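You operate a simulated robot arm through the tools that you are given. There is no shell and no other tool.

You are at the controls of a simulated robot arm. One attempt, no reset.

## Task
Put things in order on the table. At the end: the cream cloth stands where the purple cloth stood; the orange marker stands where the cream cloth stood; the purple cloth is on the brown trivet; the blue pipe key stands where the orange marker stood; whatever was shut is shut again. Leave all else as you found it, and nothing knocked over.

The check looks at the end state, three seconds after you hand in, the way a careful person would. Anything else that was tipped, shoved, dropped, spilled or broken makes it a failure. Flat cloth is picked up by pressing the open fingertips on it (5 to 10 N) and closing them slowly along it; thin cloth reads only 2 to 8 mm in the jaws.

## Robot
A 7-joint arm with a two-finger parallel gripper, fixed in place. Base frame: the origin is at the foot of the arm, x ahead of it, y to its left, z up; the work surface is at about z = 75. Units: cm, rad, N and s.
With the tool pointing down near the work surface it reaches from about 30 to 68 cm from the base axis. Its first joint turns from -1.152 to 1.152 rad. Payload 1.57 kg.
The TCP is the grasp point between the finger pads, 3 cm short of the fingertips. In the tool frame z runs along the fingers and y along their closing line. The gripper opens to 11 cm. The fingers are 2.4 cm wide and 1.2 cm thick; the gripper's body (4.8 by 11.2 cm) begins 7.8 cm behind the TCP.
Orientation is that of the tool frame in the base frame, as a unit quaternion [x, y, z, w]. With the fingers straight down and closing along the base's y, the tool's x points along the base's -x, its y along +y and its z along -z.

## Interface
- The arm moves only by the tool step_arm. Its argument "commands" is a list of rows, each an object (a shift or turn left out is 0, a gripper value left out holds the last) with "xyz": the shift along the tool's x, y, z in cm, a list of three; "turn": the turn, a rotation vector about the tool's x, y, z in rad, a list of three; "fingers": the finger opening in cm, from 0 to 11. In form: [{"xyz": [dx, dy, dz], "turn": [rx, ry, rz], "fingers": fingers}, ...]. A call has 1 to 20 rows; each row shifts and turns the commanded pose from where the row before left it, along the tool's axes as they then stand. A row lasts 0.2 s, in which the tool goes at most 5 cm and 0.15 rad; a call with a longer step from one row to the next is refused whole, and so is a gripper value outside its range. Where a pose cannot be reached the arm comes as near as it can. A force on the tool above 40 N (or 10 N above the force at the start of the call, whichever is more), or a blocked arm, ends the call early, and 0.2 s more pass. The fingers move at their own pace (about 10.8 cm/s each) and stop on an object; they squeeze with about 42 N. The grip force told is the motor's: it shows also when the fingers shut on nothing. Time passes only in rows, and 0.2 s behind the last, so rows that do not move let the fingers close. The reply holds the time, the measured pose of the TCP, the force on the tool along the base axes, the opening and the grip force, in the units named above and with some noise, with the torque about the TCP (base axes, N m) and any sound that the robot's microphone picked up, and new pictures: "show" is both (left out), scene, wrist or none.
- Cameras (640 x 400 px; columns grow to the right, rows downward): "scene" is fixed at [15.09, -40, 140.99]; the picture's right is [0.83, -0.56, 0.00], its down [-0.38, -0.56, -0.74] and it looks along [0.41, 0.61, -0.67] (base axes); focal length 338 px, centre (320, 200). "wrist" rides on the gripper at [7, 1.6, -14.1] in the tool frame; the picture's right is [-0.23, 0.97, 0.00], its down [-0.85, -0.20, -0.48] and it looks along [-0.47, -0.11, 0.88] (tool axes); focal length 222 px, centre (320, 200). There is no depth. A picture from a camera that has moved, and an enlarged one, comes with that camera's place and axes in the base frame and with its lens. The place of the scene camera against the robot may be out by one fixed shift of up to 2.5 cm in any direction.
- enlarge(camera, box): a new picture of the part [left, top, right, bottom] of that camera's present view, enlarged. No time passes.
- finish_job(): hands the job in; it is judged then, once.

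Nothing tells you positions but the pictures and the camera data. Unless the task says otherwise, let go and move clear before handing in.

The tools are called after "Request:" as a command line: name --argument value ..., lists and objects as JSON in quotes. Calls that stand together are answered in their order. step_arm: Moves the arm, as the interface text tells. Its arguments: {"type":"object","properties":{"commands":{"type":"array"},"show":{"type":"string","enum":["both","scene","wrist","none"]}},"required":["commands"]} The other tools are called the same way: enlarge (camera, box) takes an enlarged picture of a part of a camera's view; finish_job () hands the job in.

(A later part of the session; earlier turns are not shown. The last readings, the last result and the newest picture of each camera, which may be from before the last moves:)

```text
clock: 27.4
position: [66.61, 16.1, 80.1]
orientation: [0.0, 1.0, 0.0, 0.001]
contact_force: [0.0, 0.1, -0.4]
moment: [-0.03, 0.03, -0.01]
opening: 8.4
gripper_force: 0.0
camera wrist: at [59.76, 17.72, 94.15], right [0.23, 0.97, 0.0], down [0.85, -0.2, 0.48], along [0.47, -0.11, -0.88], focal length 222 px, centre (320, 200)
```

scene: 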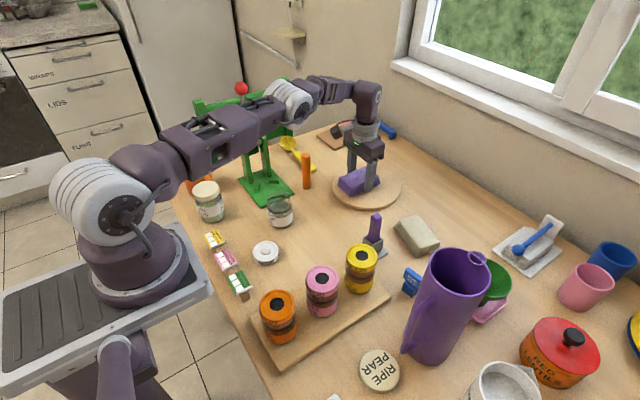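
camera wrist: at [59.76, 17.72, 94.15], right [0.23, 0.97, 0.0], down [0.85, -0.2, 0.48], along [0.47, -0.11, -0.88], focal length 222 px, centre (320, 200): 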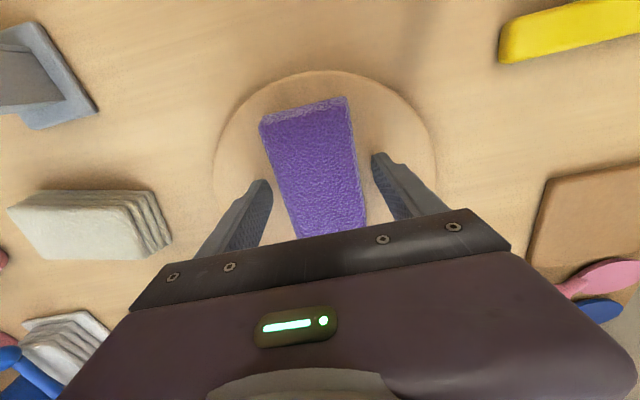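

Purple cloth rests on the disc. I lift straight up and check it from above and in the scene.

Request:
step_arm --commands '[{"xyz": [0, 0, -2]}, {"xyz": [0, 0, -3]}, {"xyz": [0.5, 0, -4]}, {"xyz": [2, -2, -3]}, {"xyz": [3, -3, 0]}, {"xyz": [2, -4, 0]}, {"xyz": [0, -4, 0]}, {"xyz": [0, -4, 0]}, {}]' --show "both"

```text
clock: 29.4
position: [59.13, -1.04, 92.11]
orientation: [0.0, 1.0, 0.001, 0.002]
contact_force: [0.6, 0.1, 0.9]
moment: [0.0, 0.0, 0.02]
opening: 8.42
gripper_force: 0.1
camera wrist: at [52.25, 0.66, 106.08], right [0.23, 0.97, 0.0], down [0.85, -0.2, 0.48], along [0.47, -0.11, -0.88], focal length 222 px, centre (320, 200)
```

scene: 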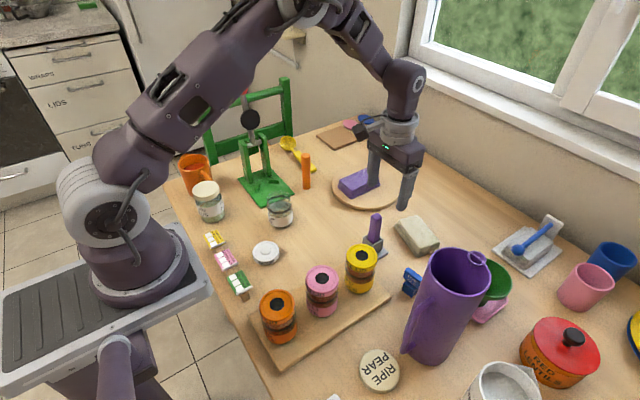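
wrist: 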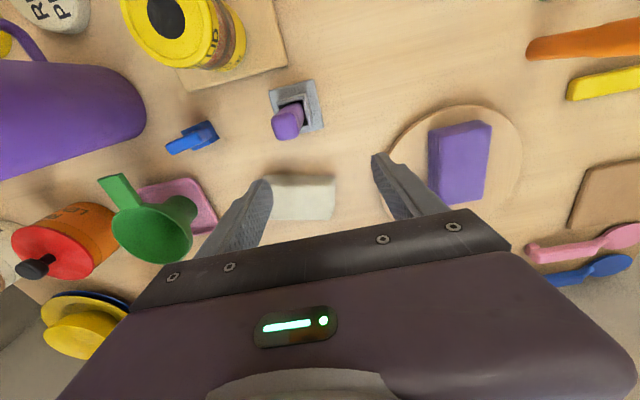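

The purple cloth sits on the disc. Now I zoom on the cream cloth to get its position and angle.

Request:
enlarge --camera "wrist" --box '[240, 150, 400, 250]'

Request:
enlarge --camera "scene" --box '[370, 190, 470, 280]'

Request:
enlarge --camera "wrist" --box '[370, 80, 560, 220]'

```text
4.00 times, centred on (320, 200) of wrist
camera zoom: at [52.25, 0.66, 106.08], right [0.23, 0.97, 0.0], down [0.85, -0.2, 0.48], along [0.47, -0.11, -0.88], focal length 888 px, centre (320, 200)
```

zoom: 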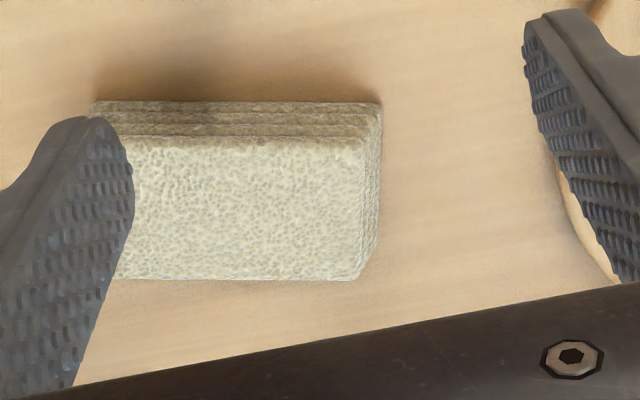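

```text
4.44 times, centred on (420, 235) of scene
camera zoom: at [15.09, -40.01, 140.99], right [0.83, -0.56, 0.0], down [-0.38, -0.56, -0.74], along [0.41, 0.61, -0.67], focal length 1504 px, centre (-124, 44)
```

zoom: 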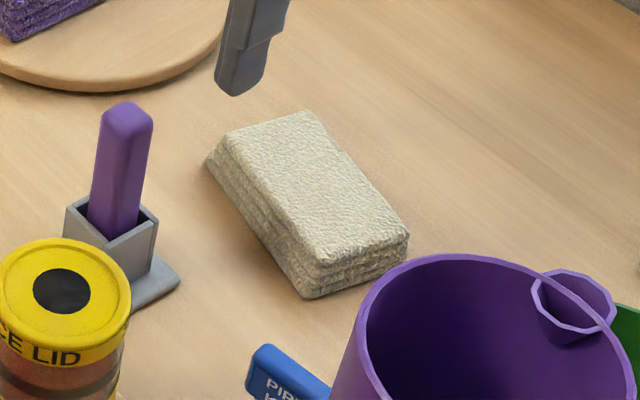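

```text
2.86 times, centred on (465, 150) of wrist
camera zoom: at [52.25, 0.66, 106.08], right [0.23, 0.97, 0.0], down [0.85, -0.2, 0.48], along [0.47, -0.11, -0.88], focal length 635 px, centre (-94, 343)
```

zoom: 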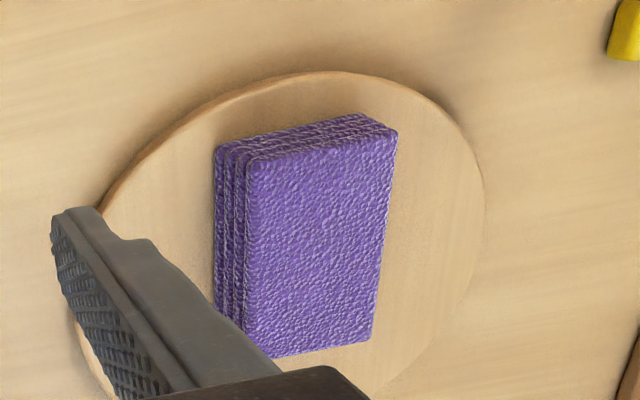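

The cream cloth is centred near (67.0, -6.3), its long side about 76° from the x axis, with about 6.4 cm short side. I'll yaw the tool by about +76° so the fingers close on the short side, then look again.

Request:
step_arm --commands '[{"xyz": [0, 0, -2], "turn": [0, 0, -0.1475], "fingers": 9}, {"turn": [0, 0, -0.1475]}, {"turn": [0, 0, -0.1475]}, {"turn": [0, 0, -0.1475]}, {"turn": [0, 0, -0.1475]}, {"turn": [0, 0, -0.1475]}, {"turn": [0, 0, -0.1475]}, {"turn": [0, 0, -0.1475]}, {"turn": [0, 0, -0.1475]}, {}]' --show "both"

```text
clock: 31.6
position: [59.14, -0.93, 94.04]
orientation: [-0.616, 0.787, 0.0, 0.001]
contact_force: [0.7, 0.6, -0.2]
moment: [0.01, -0.01, 0.03]
opening: 8.99
gripper_force: 0.1
camera wrist: at [55.98, -7.29, 108.08], right [-0.89, 0.45, 0.0], down [0.4, 0.78, 0.48], along [0.22, 0.43, -0.88], focal length 222 px, centre (320, 200)
```

scene: 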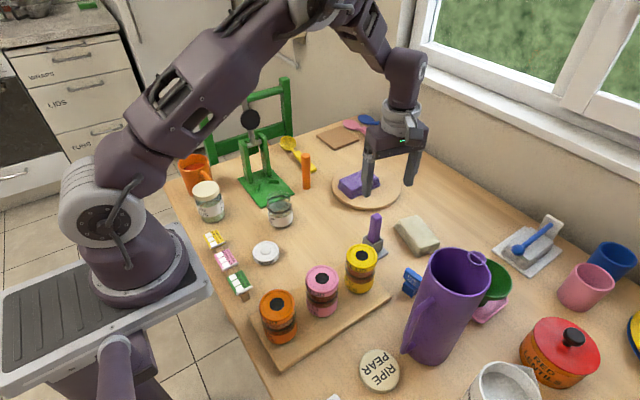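
wrist: 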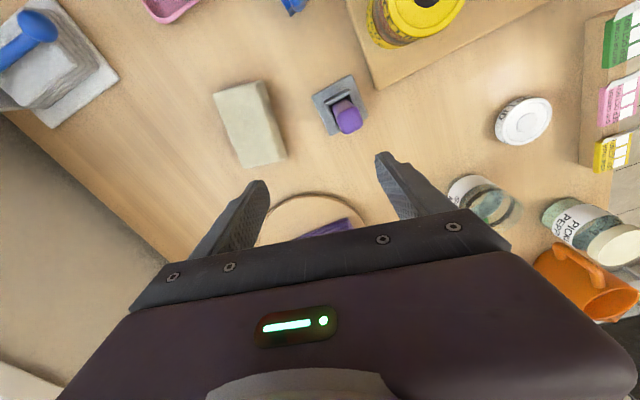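

Request:
enlarge --camera "wrist" --box '[180, 60, 380, 185]'

```text
3.20 times, centred on (280, 122) of wrist
camera zoom: at [55.98, -7.29, 108.08], right [-0.89, 0.45, 0.0], down [0.4, 0.78, 0.48], along [0.22, 0.43, -0.88], focal length 711 px, centre (448, 448)
```

zoom: 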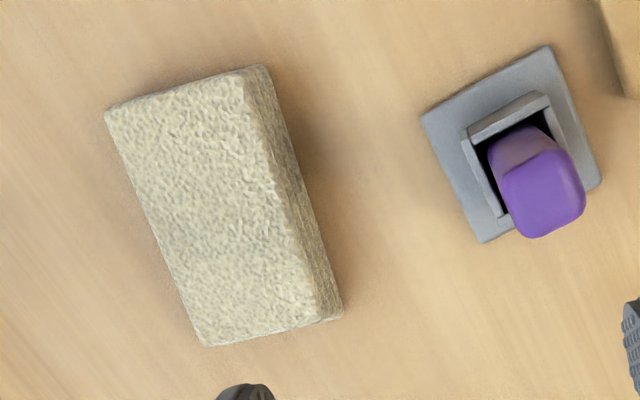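

The cream cloth's centre is (66.9, -6.2), yaw matching the tool. I move over it and go partway down.

Request:
step_arm --commands '[{"xyz": [1.08, -2.95, 0]}, {"xyz": [1.08, -2.95, 0]}, {"xyz": [1.08, -2.95, 0]}, {"xyz": [0, 0, 4]}, {"xyz": [0, 0, 4]}, {}]' --show "both"

```text
clock: 33.0
position: [66.97, -6.32, 86.16]
orientation: [-0.616, 0.788, 0.0, 0.002]
contact_force: [0.3, 0.1, -0.2]
moment: [0.0, 0.01, 0.0]
opening: 9.01
gripper_force: 0.0
camera wrist: at [63.8, -12.58, 100.16], right [-0.89, 0.46, 0.0], down [0.4, 0.78, 0.48], along [0.22, 0.43, -0.88], focal length 222 px, centre (320, 200)
```

scene: 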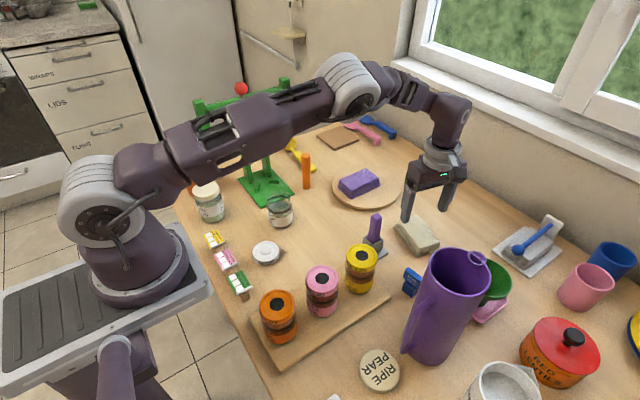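
wrist: 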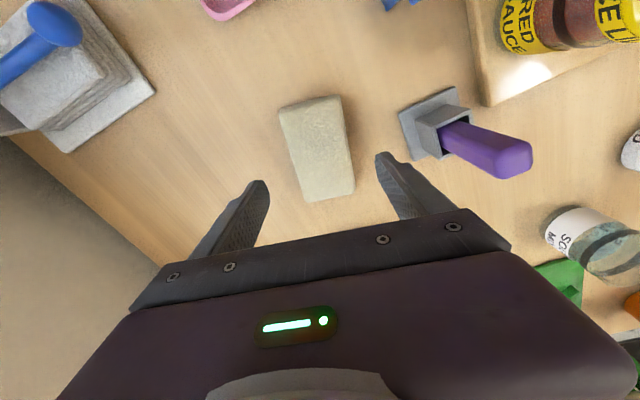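

Fingers straddle the cream cloth. I descend to grasp height in steps.

Request:
step_arm --commands '[{"xyz": [0, 0, 3]}, {"xyz": [0, 0, 2.5]}, {"xyz": [0, 0, 1]}, {"xyz": [0, 0, 0.8]}, {}]' --show "wrist"

```text
clock: 34.2
position: [66.96, -6.29, 78.76]
orientation: [-0.616, 0.788, 0.0, 0.002]
contact_force: [0.6, -0.1, -0.1]
moment: [0.04, -0.01, 0.0]
opening: 9.0
gripper_force: 0.1
camera wrist: at [63.84, -12.62, 92.79], right [-0.89, 0.46, 0.0], down [0.4, 0.78, 0.48], along [0.22, 0.43, -0.88], focal length 222 px, centre (320, 200)
```

wrist: 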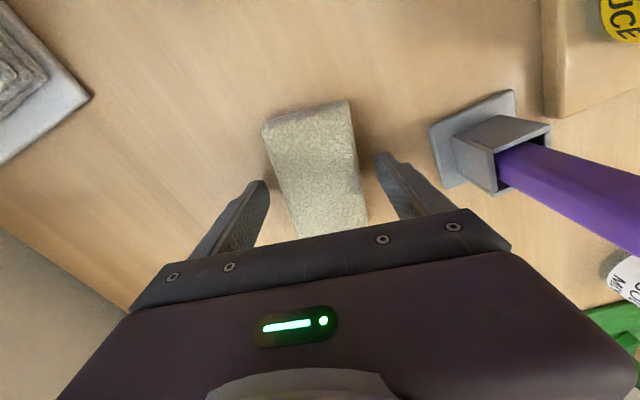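

Request:
step_arm --commands '[{"xyz": [0, 0, 0.15], "fingers": 7.5}, {"fingers": 6.8}, {"fingers": 6}, {"fingers": 5}, {"fingers": 4.5}, {}, {}]' --show "wrist"

```text
clock: 35.8
position: [66.98, -6.28, 78.65]
orientation: [-0.616, 0.788, 0.0, 0.002]
contact_force: [0.2, 0.4, -0.5]
moment: [-0.03, 0.02, 0.02]
opening: 6.39
gripper_force: 41.9
camera wrist: at [63.81, -12.61, 92.66], right [-0.89, 0.46, 0.0], down [0.4, 0.78, 0.48], along [0.22, 0.43, -0.88], focal length 222 px, centre (320, 200)
```

wrist: 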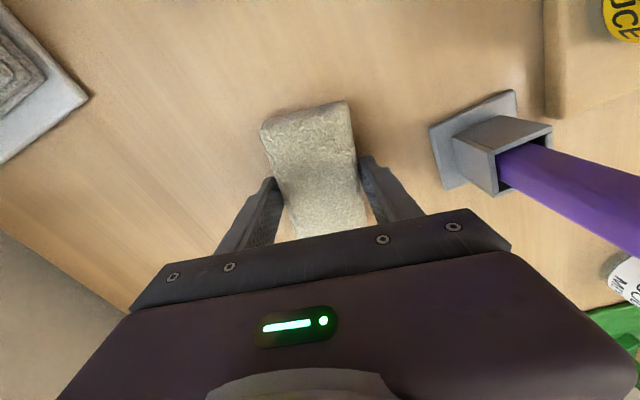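

The cream cloth is gripped at 6.4 cm. I lift it well clear of the purple marker and jars, and rotate back while moving to the purple cloth's old spot.

Request:
step_arm --commands '[{"xyz": [0, 0, -1]}, {"xyz": [0, 0, -3]}, {"xyz": [0, 0, -4]}, {"xyz": [0, 0, -4]}, {"xyz": [0, 0, -4]}, {}]' --show "both"

```text
clock: 37.2
position: [66.94, -6.11, 94.66]
orientation: [-0.616, 0.788, -0.001, 0.001]
contact_force: [0.7, -0.2, 0.2]
moment: [-0.01, 0.03, -0.01]
opening: 6.35
gripper_force: 41.6
camera wrist: at [63.83, -12.44, 108.66], right [-0.89, 0.46, 0.0], down [0.4, 0.78, 0.48], along [0.22, 0.43, -0.88], focal length 222 px, centre (320, 200)
```

scene: 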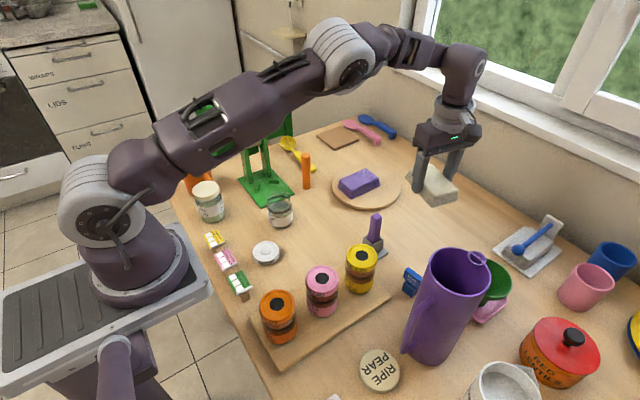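
wrist: 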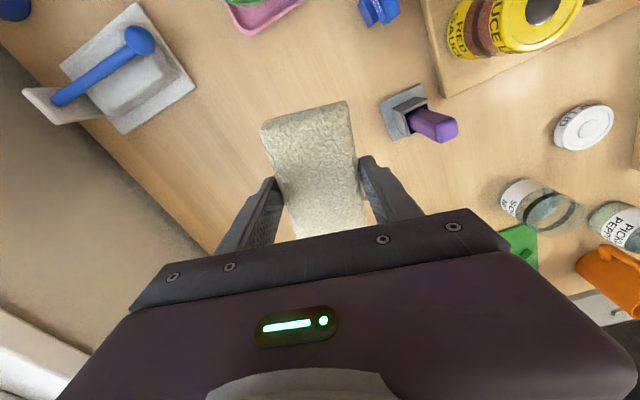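

Request:
step_arm --commands '[{"xyz": [-1.87, 3.55, 0]}, {"xyz": [-1.87, 3.55, 0]}, {"xyz": [-1.87, 3.55, 0]}, {"turn": [0, 0, 0.1475]}, {"turn": [0, 0, 0.1475]}, {"turn": [0, 0, 0.1475]}, {"turn": [0, 0, 0.1475]}, {"turn": [0, 0, 0.1475]}, {"turn": [0, 0, 0.1475]}, {"turn": [0, 0, 0.1475]}, {"turn": [0, 0, 0.1475]}, {"turn": [0, 0, 0.1475]}, {"xyz": [3, 1.5, 0]}, {"xyz": [3, 1.5, 0]}, {"xyz": [2.8, 1.2, 0]}, {}]' --show "both"

```text
clock: 40.6
position: [49.43, 6.05, 94.66]
orientation: [0.0, 1.0, 0.001, 0.001]
contact_force: [0.0, -0.6, -0.6]
moment: [0.02, -0.01, -0.02]
opening: 6.36
gripper_force: 42.0
camera wrist: at [42.53, 7.69, 108.79], right [0.23, 0.97, 0.0], down [0.85, -0.2, 0.48], along [0.47, -0.11, -0.88], focal length 222 px, centre (320, 200)
```

scene: 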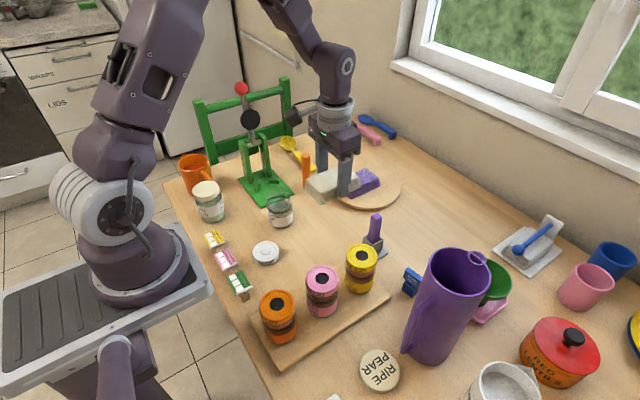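
wrist: 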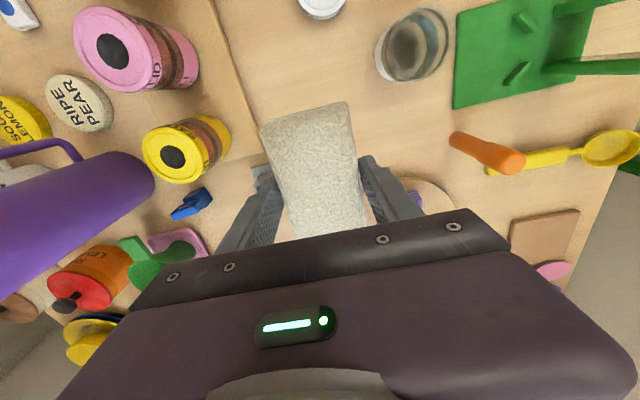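

Cream cloth is above the purple cloth's old spot. I descend, slowing near the table.

Request:
step_arm --commands '[{"xyz": [0.35, 0.05, 4]}, {"xyz": [0, 0, 4]}, {"xyz": [0, 0, 4]}, {"xyz": [0, 0, 2]}, {"xyz": [0, 0, 1]}, {"xyz": [0, 0, 0.4]}, {}]' --show "both"

```text
clock: 42.2
position: [48.83, 6.17, 79.03]
orientation: [0.001, 1.0, 0.0, 0.002]
contact_force: [-0.6, 1.3, -0.8]
moment: [0.01, 0.0, 0.0]
opening: 6.37
gripper_force: 42.0
camera wrist: at [42.07, 7.8, 93.14], right [0.23, 0.97, 0.0], down [0.85, -0.2, 0.48], along [0.47, -0.11, -0.88], focal length 222 px, centre (320, 200)
```

scene: 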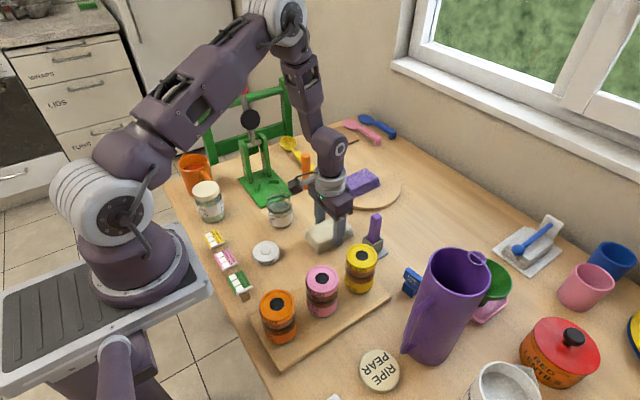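
wrist: 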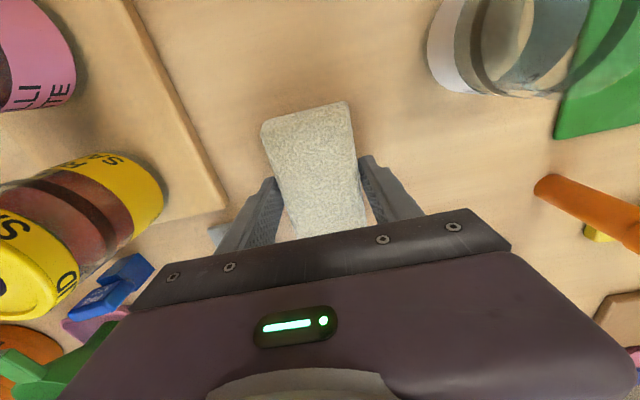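

Request:
step_arm --commands '[{"xyz": [-0.1, 0, 0.15]}, {"xyz": [0, 0, 0.12]}, {"xyz": [0, 0, 0.1]}, {}]' --show "none"

```text
clock: 43.2
position: [49.04, 6.15, 78.87]
orientation: [0.0, 1.0, 0.001, 0.001]
contact_force: [-0.3, 0.3, -1.0]
moment: [0.01, -0.02, -0.01]
opening: 6.38
gripper_force: 42.4
```

Request:
step_arm --commands '[{"xyz": [0, 0, 0.1]}, {"xyz": [0, 0, 0.1]}, {}]' --show "none"

```text
clock: 44.0
position: [49.03, 6.1, 78.61]
orientation: [0.0, 1.0, 0.0, 0.002]
contact_force: [-0.6, 0.2, 6.6]
moment: [-0.13, 0.05, -0.01]
opening: 6.36
gripper_force: 41.8
```

The cloth has touched the table (about 7 N). I open gently.

Request:
step_arm --commands '[{"xyz": [0, 0, -0.05]}, {"fingers": 6.8}, {"fingers": 7.4}, {"fingers": 8.4}, {}]' --show "none"

Request:
step_arm --commands '[{"xyz": [0, 0, -2]}, {"xyz": [0, 0, -3]}, {"xyz": [0, 0, -4]}, {"xyz": [0, 0, -4]}, {"xyz": [0, 0, -3]}, {}]' --show "both"

```text
clock: 45.2
position: [48.92, 5.96, 78.56]
orientation: [-0.001, 1.0, 0.001, 0.002]
contact_force: [0.0, -0.8, -0.2]
moment: [0.0, -0.01, 0.01]
opening: 8.42
gripper_force: 0.1
```

```text
clock: 46.6
position: [48.94, 6.18, 95.03]
orientation: [0.001, 1.0, 0.0, 0.0]
contact_force: [0.9, -0.2, -0.4]
moment: [0.01, -0.01, 0.01]
opening: 8.39
gripper_force: 0.1
camera wrist: at [42.04, 7.75, 109.05], right [0.23, 0.97, 0.0], down [0.85, -0.2, 0.48], along [0.47, -0.11, -0.88], focal length 222 px, centre (320, 200)
```

scene: 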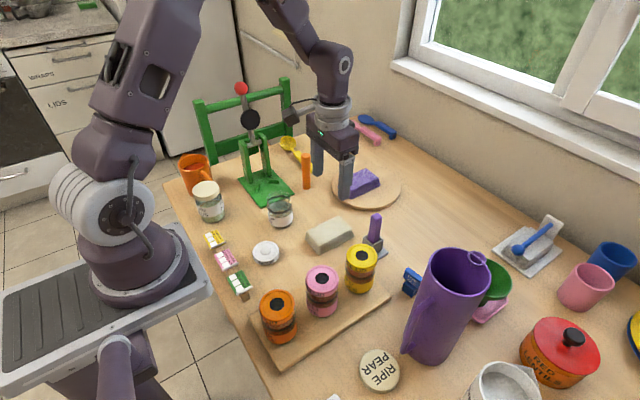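
wrist: 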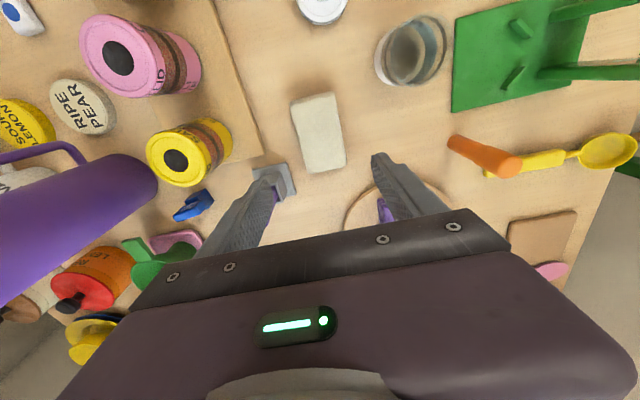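

The cream cloth is in the purple cloth's old place. Next is the orange marker, standing near (55.1, 25.8) and about 11 cm tall, close to the green press and its lever. I yaw the tool so the camera stays away from the press and approach to look.

Request:
step_arm --commands '[{"turn": [0, 0, -0.1475], "fingers": 6}, {"turn": [0, 0, -0.1475]}, {"turn": [0, 0, -0.1475]}, {"turn": [0, 0, -0.1475]}, {"turn": [0, 0, -0.1475]}, {"turn": [0, 0, -0.1475]}, {"turn": [0, 0, -0.1475]}, {"turn": [0, 0, -0.1475]}, {"turn": [0, 0, -0.1475]}, {"xyz": [-4.3, -1.2, 0]}, {"xyz": [-4.3, -1.2, 0]}, {}]' --show "both"

```text
clock: 49.2
position: [53.35, 13.73, 94.75]
orientation: [-0.616, 0.788, 0.0, 0.002]
contact_force: [-0.1, -0.1, -0.5]
moment: [0.05, -0.02, -0.07]
opening: 6.0
gripper_force: 0.0
camera wrist: at [50.08, 7.42, 108.81], right [-0.89, 0.46, 0.0], down [0.4, 0.78, 0.48], along [0.22, 0.43, -0.88], focal length 222 px, centre (320, 200)
```

scene: 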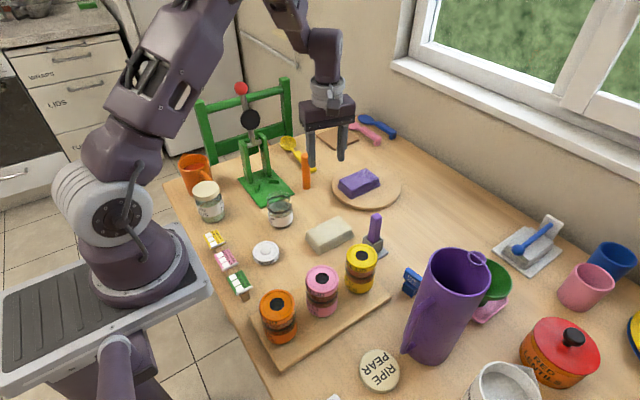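
wrist: 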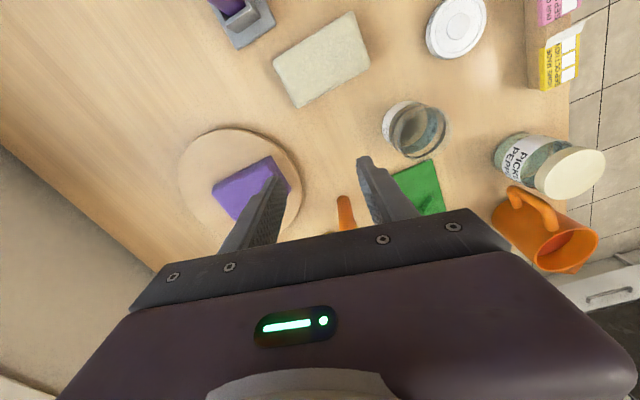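

Request:
enlarge --camera "wrist" --box '[280, 140, 460, 250]'

Request:
enlarge --camera "scene" --box '[220, 70, 360, 220]'

```text
3.56 times, centred on (370, 195) of wrist
camera zoom: at [50.08, 7.42, 108.81], right [-0.89, 0.46, 0.0], down [0.4, 0.78, 0.48], along [0.22, 0.43, -0.88], focal length 790 px, centre (142, 218)
```

zoom: 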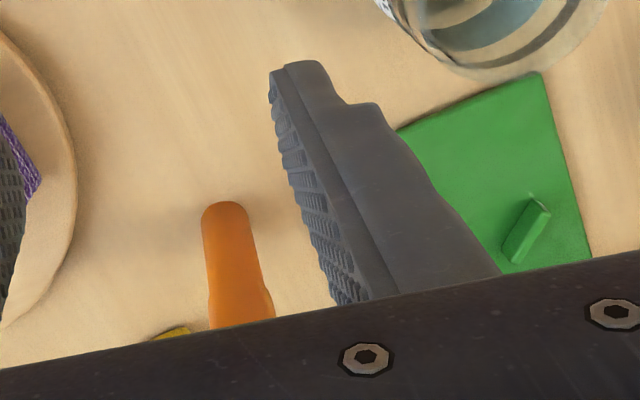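

```text
2.67 times, centred on (290, 145) of scene
camera zoom: at [15.1, -40.0, 140.99], right [0.83, -0.56, 0.0], down [-0.38, -0.56, -0.74], along [0.41, 0.61, -0.67], focal length 903 px, centre (400, 347)
```

zoom: 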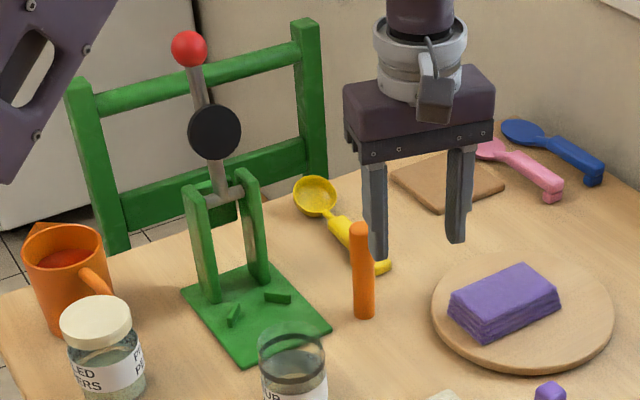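

The marker's base is near (55.0, 25.9), and the press's uprights and lever are about 10 cm away at y≈38. I move above the marker at safe height.

Request:
step_arm --commands '[{"xyz": [-4.07, 0.44, 0]}, {"xyz": [-4.07, 0.44, 0]}, {"xyz": [-4.07, 0.44, 0]}, {}, {}]' --show "both"

```text
clock: 50.4
position: [54.89, 26.17, 94.6]
orientation: [-0.616, 0.788, 0.0, 0.001]
contact_force: [0.1, 0.1, 0.0]
moment: [-0.01, 0.01, -0.02]
opening: 6.02
gripper_force: 0.1
camera wrist: at [51.73, 19.66, 108.69], right [-0.89, 0.46, 0.0], down [0.4, 0.78, 0.48], along [0.22, 0.43, -0.88], focal length 222 px, centre (320, 200)
```

scene: 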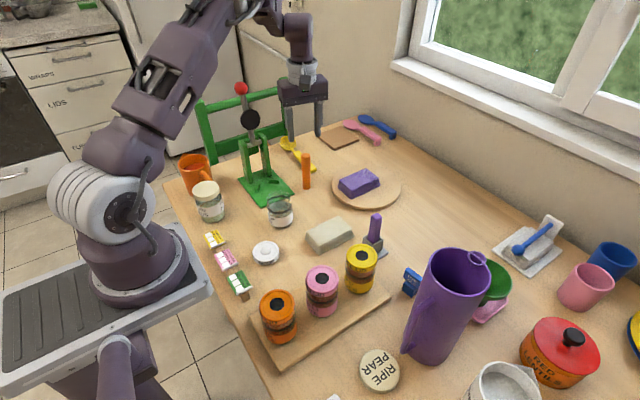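
wrist: 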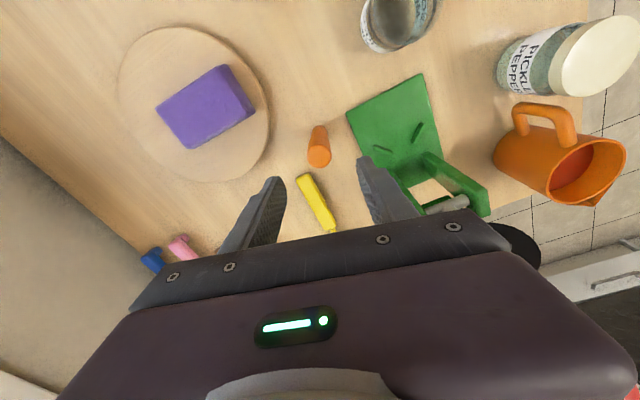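

Request:
enlarge --camera "wrist" --box '[270, 110, 390, 185]'

```text
5.33 times, centred on (330, 148) of wrist
camera zoom: at [51.73, 19.66, 108.69], right [-0.89, 0.46, 0.0], down [0.4, 0.78, 0.48], along [0.22, 0.43, -0.88], focal length 1185 px, centre (267, 480)
```

zoom: 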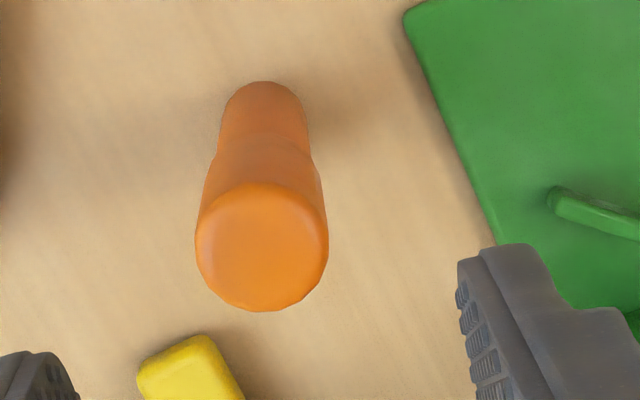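

The marker axis is at (55.05, 25.97), 11.3 cm tall, about 2.4 cm thick. I fine-adjust and lower to just above its top.

Request:
step_arm --commands '[{"xyz": [0.15, -0.2, 2], "fingers": 5.5}, {"xyz": [0, 0, 2.4]}, {}, {}]' --show "both"

```text
clock: 51.4
position: [55.11, 25.74, 90.41]
orientation: [-0.616, 0.788, 0.0, 0.0]
contact_force: [0.4, -0.1, 0.6]
moment: [-0.03, 0.0, -0.03]
opening: 5.5
gripper_force: 0.1
camera wrist: at [51.91, 19.37, 104.4], right [-0.89, 0.46, 0.0], down [0.4, 0.78, 0.48], along [0.22, 0.43, -0.88], focal length 222 px, centre (320, 200)
```

scene: 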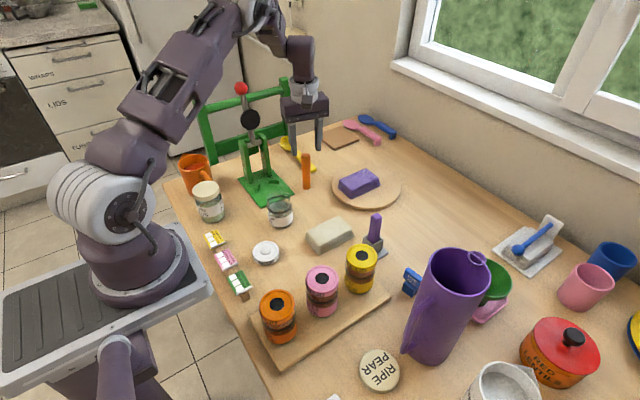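
wrist: 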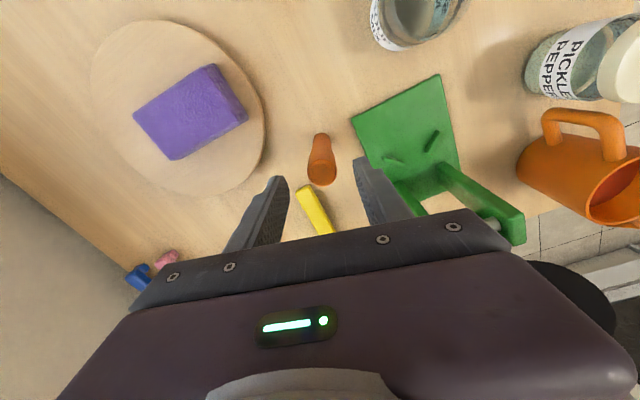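

Alignment is right on the tool axis. I descend to grip the marker at mid height.

Request:
step_arm --commands '[{"xyz": [0, 0, 2.5]}, {"xyz": [0, 0, 2.5]}, {"xyz": [0, 0, 2.5]}, {"xyz": [0, 0, 2]}, {}, {}]' --show "both"

```text
clock: 52.8
position: [55.19, 25.75, 80.94]
orientation: [-0.615, 0.789, -0.001, 0.001]
contact_force: [-0.5, 0.2, -0.7]
moment: [-0.02, 0.01, 0.0]
opening: 5.49
gripper_force: 0.0
camera wrist: at [51.96, 19.4, 94.99], right [-0.89, 0.46, 0.0], down [0.4, 0.78, 0.48], along [0.22, 0.43, -0.88], focal length 222 px, centre (320, 200)
```

scene: 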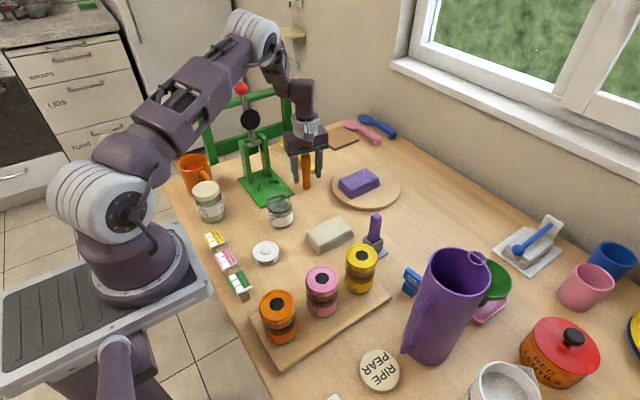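
wrist: 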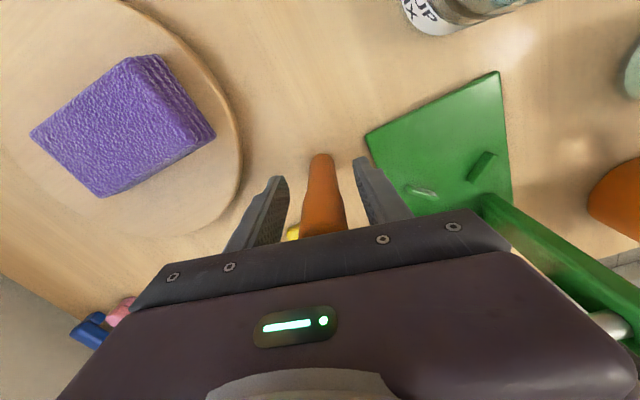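

Request:
step_arm --commands '[{"fingers": 4.5}, {"fingers": 3.6}, {"fingers": 3.0}, {"fingers": 2.6}, {"fingers": 2.2}, {"fingers": 1.5}, {}, {}]' --show "wrist"

```text
clock: 54.6
position: [55.22, 25.79, 81.06]
orientation: [-0.615, 0.788, 0.0, 0.001]
contact_force: [0.4, 0.0, 0.0]
moment: [0.01, -0.01, 0.0]
opening: 2.54
gripper_force: 37.2
camera wrist: at [51.96, 19.4, 95.0], right [-0.89, 0.46, 0.0], down [0.4, 0.78, 0.48], along [0.22, 0.43, -0.88], focal length 222 px, centre (320, 200)
```

wrist: 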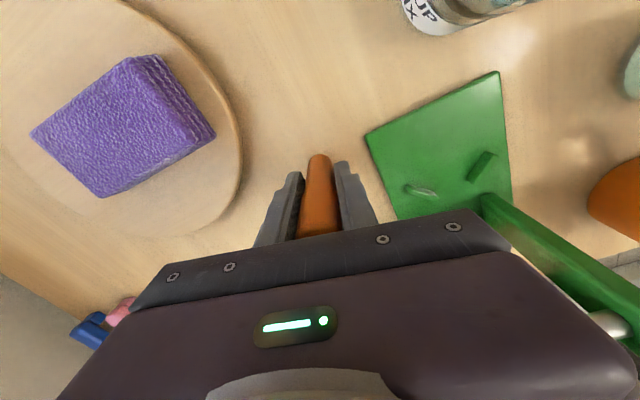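

The marker is held at 2.5 cm. I lift it straight up and check.

Request:
step_arm --commands '[{"xyz": [0, 0, -0.5]}, {"xyz": [0, 0, -1.5]}, {"xyz": [0, 0, -3]}, {"xyz": [0, 0, -3]}, {"xyz": [0, 0, -3]}, {}]' --show "both"

```text
clock: 56.0
position: [55.15, 26.01, 91.8]
orientation: [-0.616, 0.788, 0.0, 0.002]
contact_force: [-0.6, 0.2, 0.7]
moment: [-0.02, 0.01, -0.03]
opening: 2.49
gripper_force: 36.4
camera wrist: at [51.94, 19.53, 105.82], right [-0.89, 0.46, 0.0], down [0.4, 0.78, 0.48], along [0.22, 0.43, -0.88], focal length 222 px, centre (320, 200)
```

scene: 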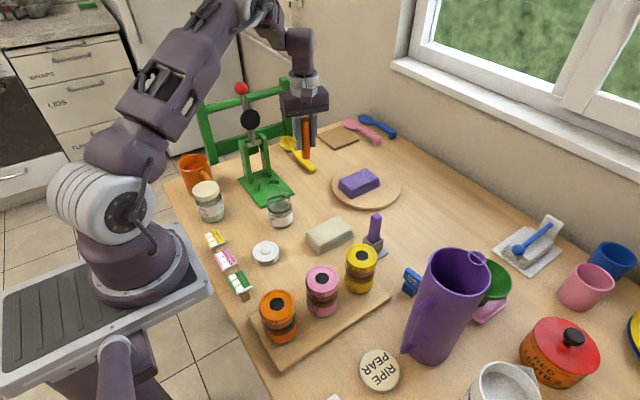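
wrist: 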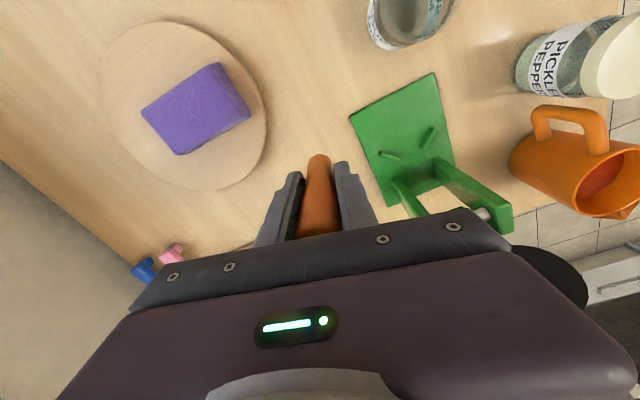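

The marker is up. I check it hangs vertical, then carry it to the cream cloth's old place at (66.9, -6.3).

Request:
enlarge --camera "scene" --box '[260, 70, 370, 190]'

Request:
step_arm --commands '[{"xyz": [2.84, -1.92, 0]}, {"xyz": [2.84, -1.92, 0]}, {"xyz": [2.84, -1.92, 0]}, {"xyz": [2.84, -1.92, 0]}, {"xyz": [2.84, -1.92, 0]}, {"xyz": [2.84, -1.92, 0]}, {"xyz": [2.84, -1.92, 0]}, {"xyz": [2.84, -1.92, 0]}, {"xyz": [2.84, -1.92, 0]}, {"xyz": [2.84, -1.92, 0]}, {}, {}]' --show "both"

```text
3.33 times, centred on (315, 130) of scene
camera zoom: at [15.09, -40.0, 140.99], right [0.83, -0.56, 0.0], down [-0.38, -0.56, -0.74], along [0.41, 0.61, -0.67], focal length 1128 px, centre (337, 433)
```

zoom: 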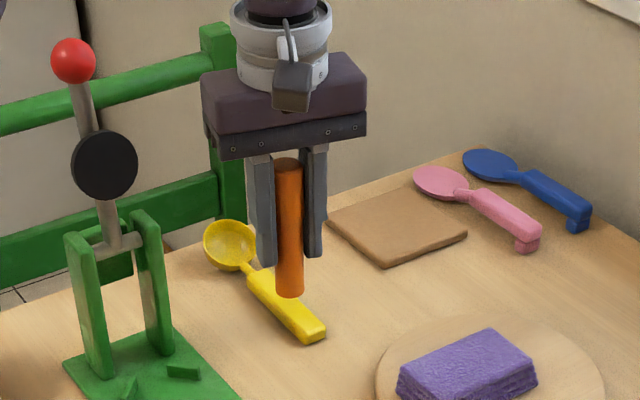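

```text
clock: 58.6
position: [66.94, -6.55, 91.91]
orientation: [-0.615, 0.788, 0.0, 0.001]
contact_force: [-0.3, -0.4, -0.1]
moment: [0.01, -0.01, 0.01]
opening: 2.51
gripper_force: 37.3
camera wrist: at [63.76, -12.95, 105.93], right [-0.89, 0.46, 0.0], down [0.4, 0.78, 0.48], along [0.22, 0.43, -0.88], focal length 222 px, centre (320, 200)
```

scene: 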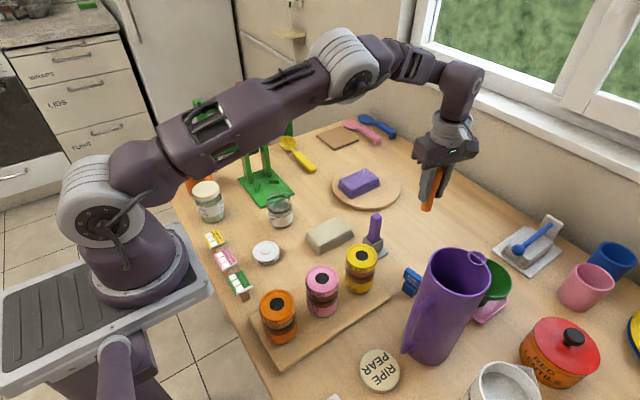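
wrist: 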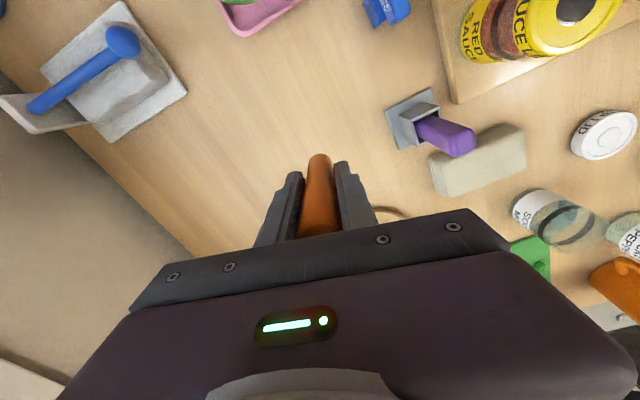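

Above the cream cloth's old place. I lower the marker toward the table.

Request:
step_arm --commands '[{"xyz": [-0.2, 0, 3]}, {"xyz": [0, 0, 3]}, {"xyz": [0, 0, 2.5]}, {"xyz": [0, 0, 1.3]}, {"xyz": [0, 0, 0.5]}, {}, {}]' --show "both"

```text
clock: 60.2
position: [67.08, -6.12, 81.61]
orientation: [-0.616, 0.788, -0.001, 0.002]
contact_force: [0.4, 0.3, 0.3]
moment: [-0.01, -0.01, 0.0]
opening: 2.51
gripper_force: 36.3
camera wrist: at [63.83, -12.59, 95.73], right [-0.89, 0.46, 0.0], down [0.4, 0.78, 0.48], along [0.22, 0.43, -0.88], focal length 222 px, centre (320, 200)
```

scene: 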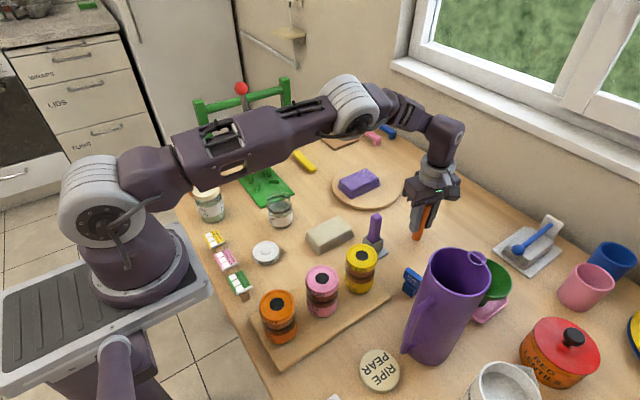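
wrist: 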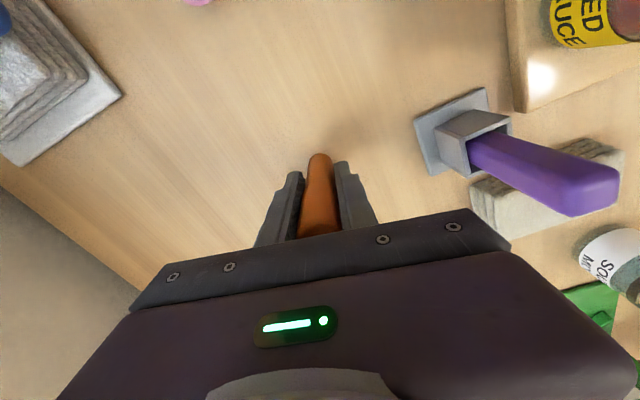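

Request:
step_arm --commands '[{"xyz": [0, 0, 0.15]}, {"xyz": [0, 0, 0.15]}, {"xyz": [0, 0, 0.1]}, {}]' --show "none"

```text
clock: 61.2
position: [67.03, -6.21, 81.17]
orientation: [-0.615, 0.788, -0.001, 0.002]
contact_force: [-2.6, -0.1, 10.2]
moment: [0.03, 0.19, -0.01]
opening: 2.51
gripper_force: 36.4
```

Contact with the table at about 10 N. I ease off slightly, then open slowly.

Request:
step_arm --commands '[{"xyz": [0, 0, -0.07]}, {}]' --show "none"

Request:
step_arm --commands '[{"fingers": 2.7}, {"fingers": 3.0}, {"fingers": 3.5}, {"fingers": 4.2}, {"fingers": 5.0}, {}]' --show "both"

```text
clock: 61.8
position: [67.09, -6.23, 81.29]
orientation: [-0.616, 0.787, 0.0, 0.002]
contact_force: [3.1, -1.4, 9.9]
moment: [-0.07, -0.11, -0.01]
opening: 2.48
gripper_force: 36.7
```

```text
clock: 63.2
position: [66.92, -6.13, 81.24]
orientation: [-0.616, 0.788, -0.001, 0.001]
contact_force: [0.7, 0.6, -0.1]
moment: [0.0, -0.02, 0.0]
opening: 5.01
gripper_force: 0.0
camera wrist: at [63.8, -12.54, 95.25], right [-0.89, 0.46, 0.0], down [0.4, 0.78, 0.48], along [0.22, 0.43, -0.88], focal length 222 px, centre (320, 200)
```

scene: 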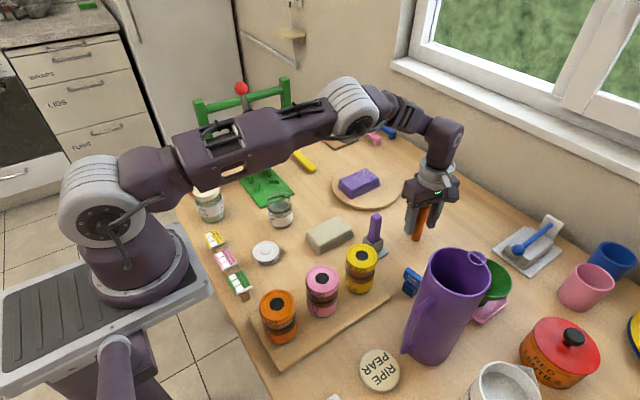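
wrist: 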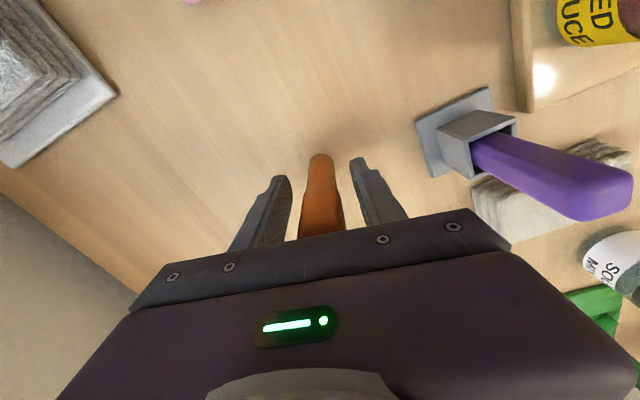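

The marker is standing free. I rise straight up away from it.

Request:
step_arm --commands '[{"xyz": [0, 0, -1]}, {"xyz": [0, 0, -3]}, {"xyz": [0, 0, -4]}, {"xyz": [0, 0, -4]}, {"xyz": [0, 0, -2]}, {}]' --show "both"

```text
clock: 64.6
position: [66.83, -6.18, 95.44]
orientation: [-0.616, 0.788, 0.001, 0.002]
contact_force: [0.2, 0.4, -0.5]
moment: [-0.02, 0.0, 0.0]
opening: 5.0
gripper_force: 0.1
camera wrist: at [63.77, -12.58, 109.36], right [-0.89, 0.46, 0.0], down [0.4, 0.78, 0.48], along [0.22, 0.43, -0.88], focal length 222 px, centre (320, 200)
```

scene: 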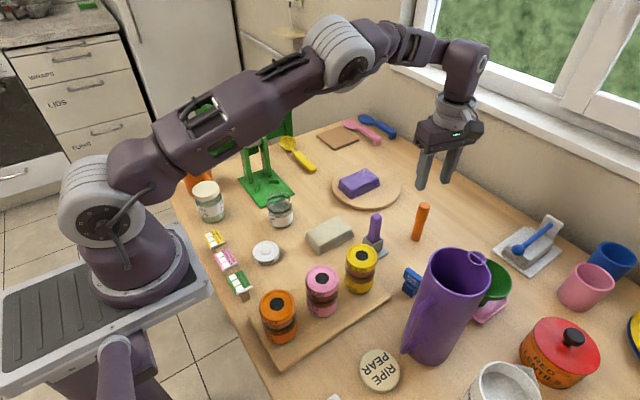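
wrist: 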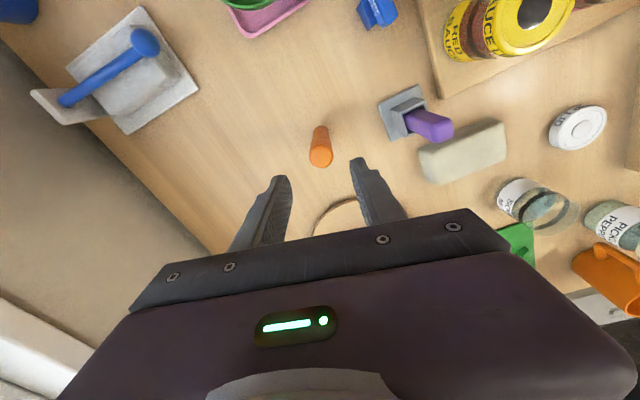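

The orange marker stands upright where the cream cloth was. Next I look closely at the blue pipe key between the pitcher and the yellow jar.

Request:
step_arm --commands '[{"xyz": [2.26, 3.83, -1]}, {"xyz": [2.26, 3.83, -1]}, {"xyz": [2.26, 3.83, -1]}, {}]' --show "both"

```text
clock: 65.6
position: [54.22, -9.95, 98.24]
orientation: [-0.615, 0.788, 0.0, 0.002]
contact_force: [-0.5, 0.8, -0.3]
moment: [0.01, 0.01, -0.02]
opening: 5.0
gripper_force: 0.1
camera wrist: at [50.95, -16.26, 112.28], right [-0.89, 0.46, 0.0], down [0.4, 0.78, 0.48], along [0.22, 0.43, -0.88], focal length 222 px, centre (320, 200)
```

scene: 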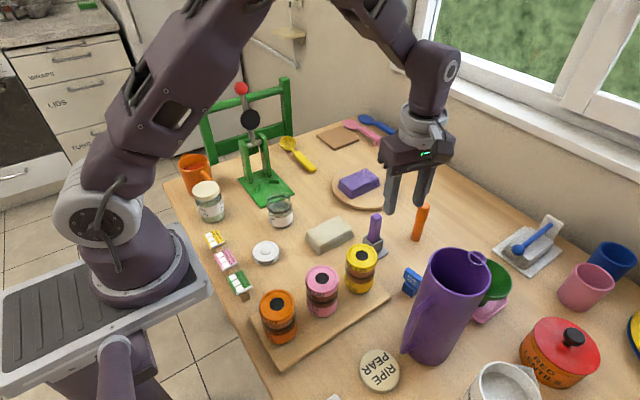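
wrist: 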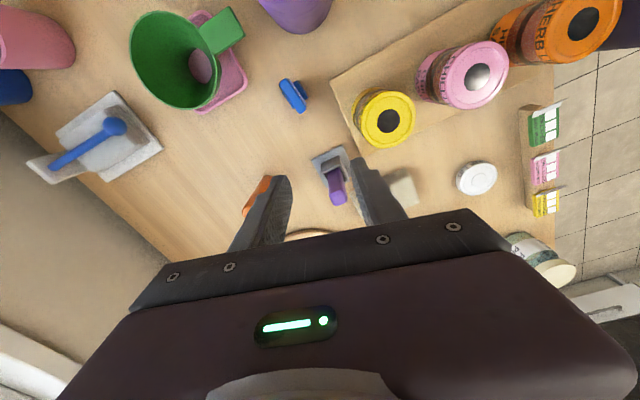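

Request:
enlarge --camera "wrist" --box '[240, 50, 360, 140]'

Request:
enlarge --camera "wrist" --box '[120, 0, 440, 200]'

Request:
enlarge --camera "scene" --box '[370, 240, 470, 320]'

```text
4.44 times, centred on (300, 95) of wrist
camera zoom: at [50.95, -16.26, 112.28], right [-0.89, 0.46, 0.0], down [0.4, 0.78, 0.48], along [0.22, 0.43, -0.88], focal length 987 px, centre (409, 667)
```

zoom: 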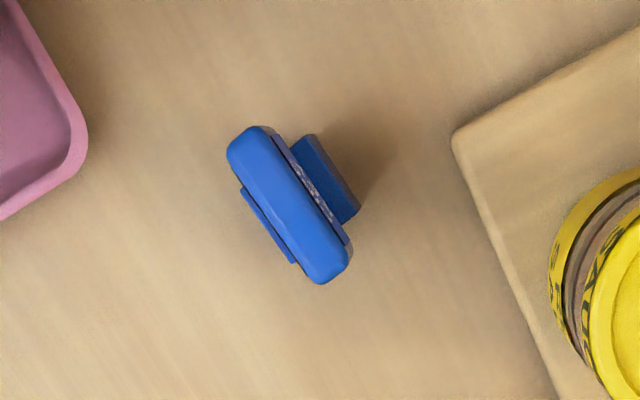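

```text
2.00 times, centred on (280, 100) of wrist
camera zoom: at [50.95, -16.26, 112.28], right [-0.89, 0.46, 0.0], down [0.4, 0.78, 0.48], along [0.22, 0.43, -0.88], focal length 444 px, centre (400, 400)
```

zoom: 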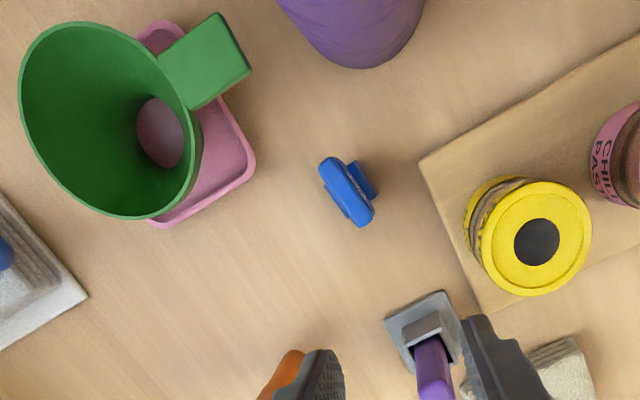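

```text
5.00 times, centred on (420, 280) of scene
camera zoom: at [15.09, -40.0, 140.99], right [0.83, -0.56, 0.0], down [-0.38, -0.56, -0.74], along [0.41, 0.61, -0.67], focal length 1692 px, centre (-180, -200)
```

zoom: 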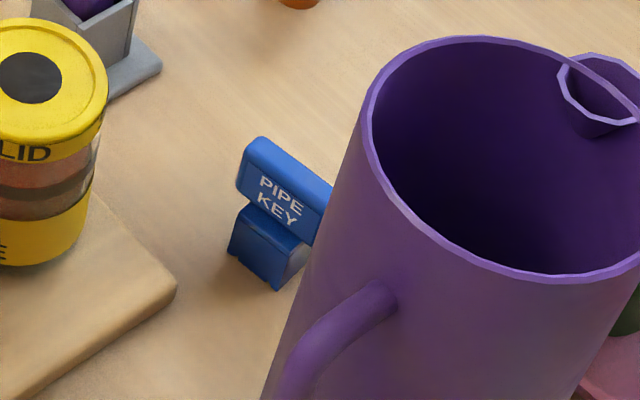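

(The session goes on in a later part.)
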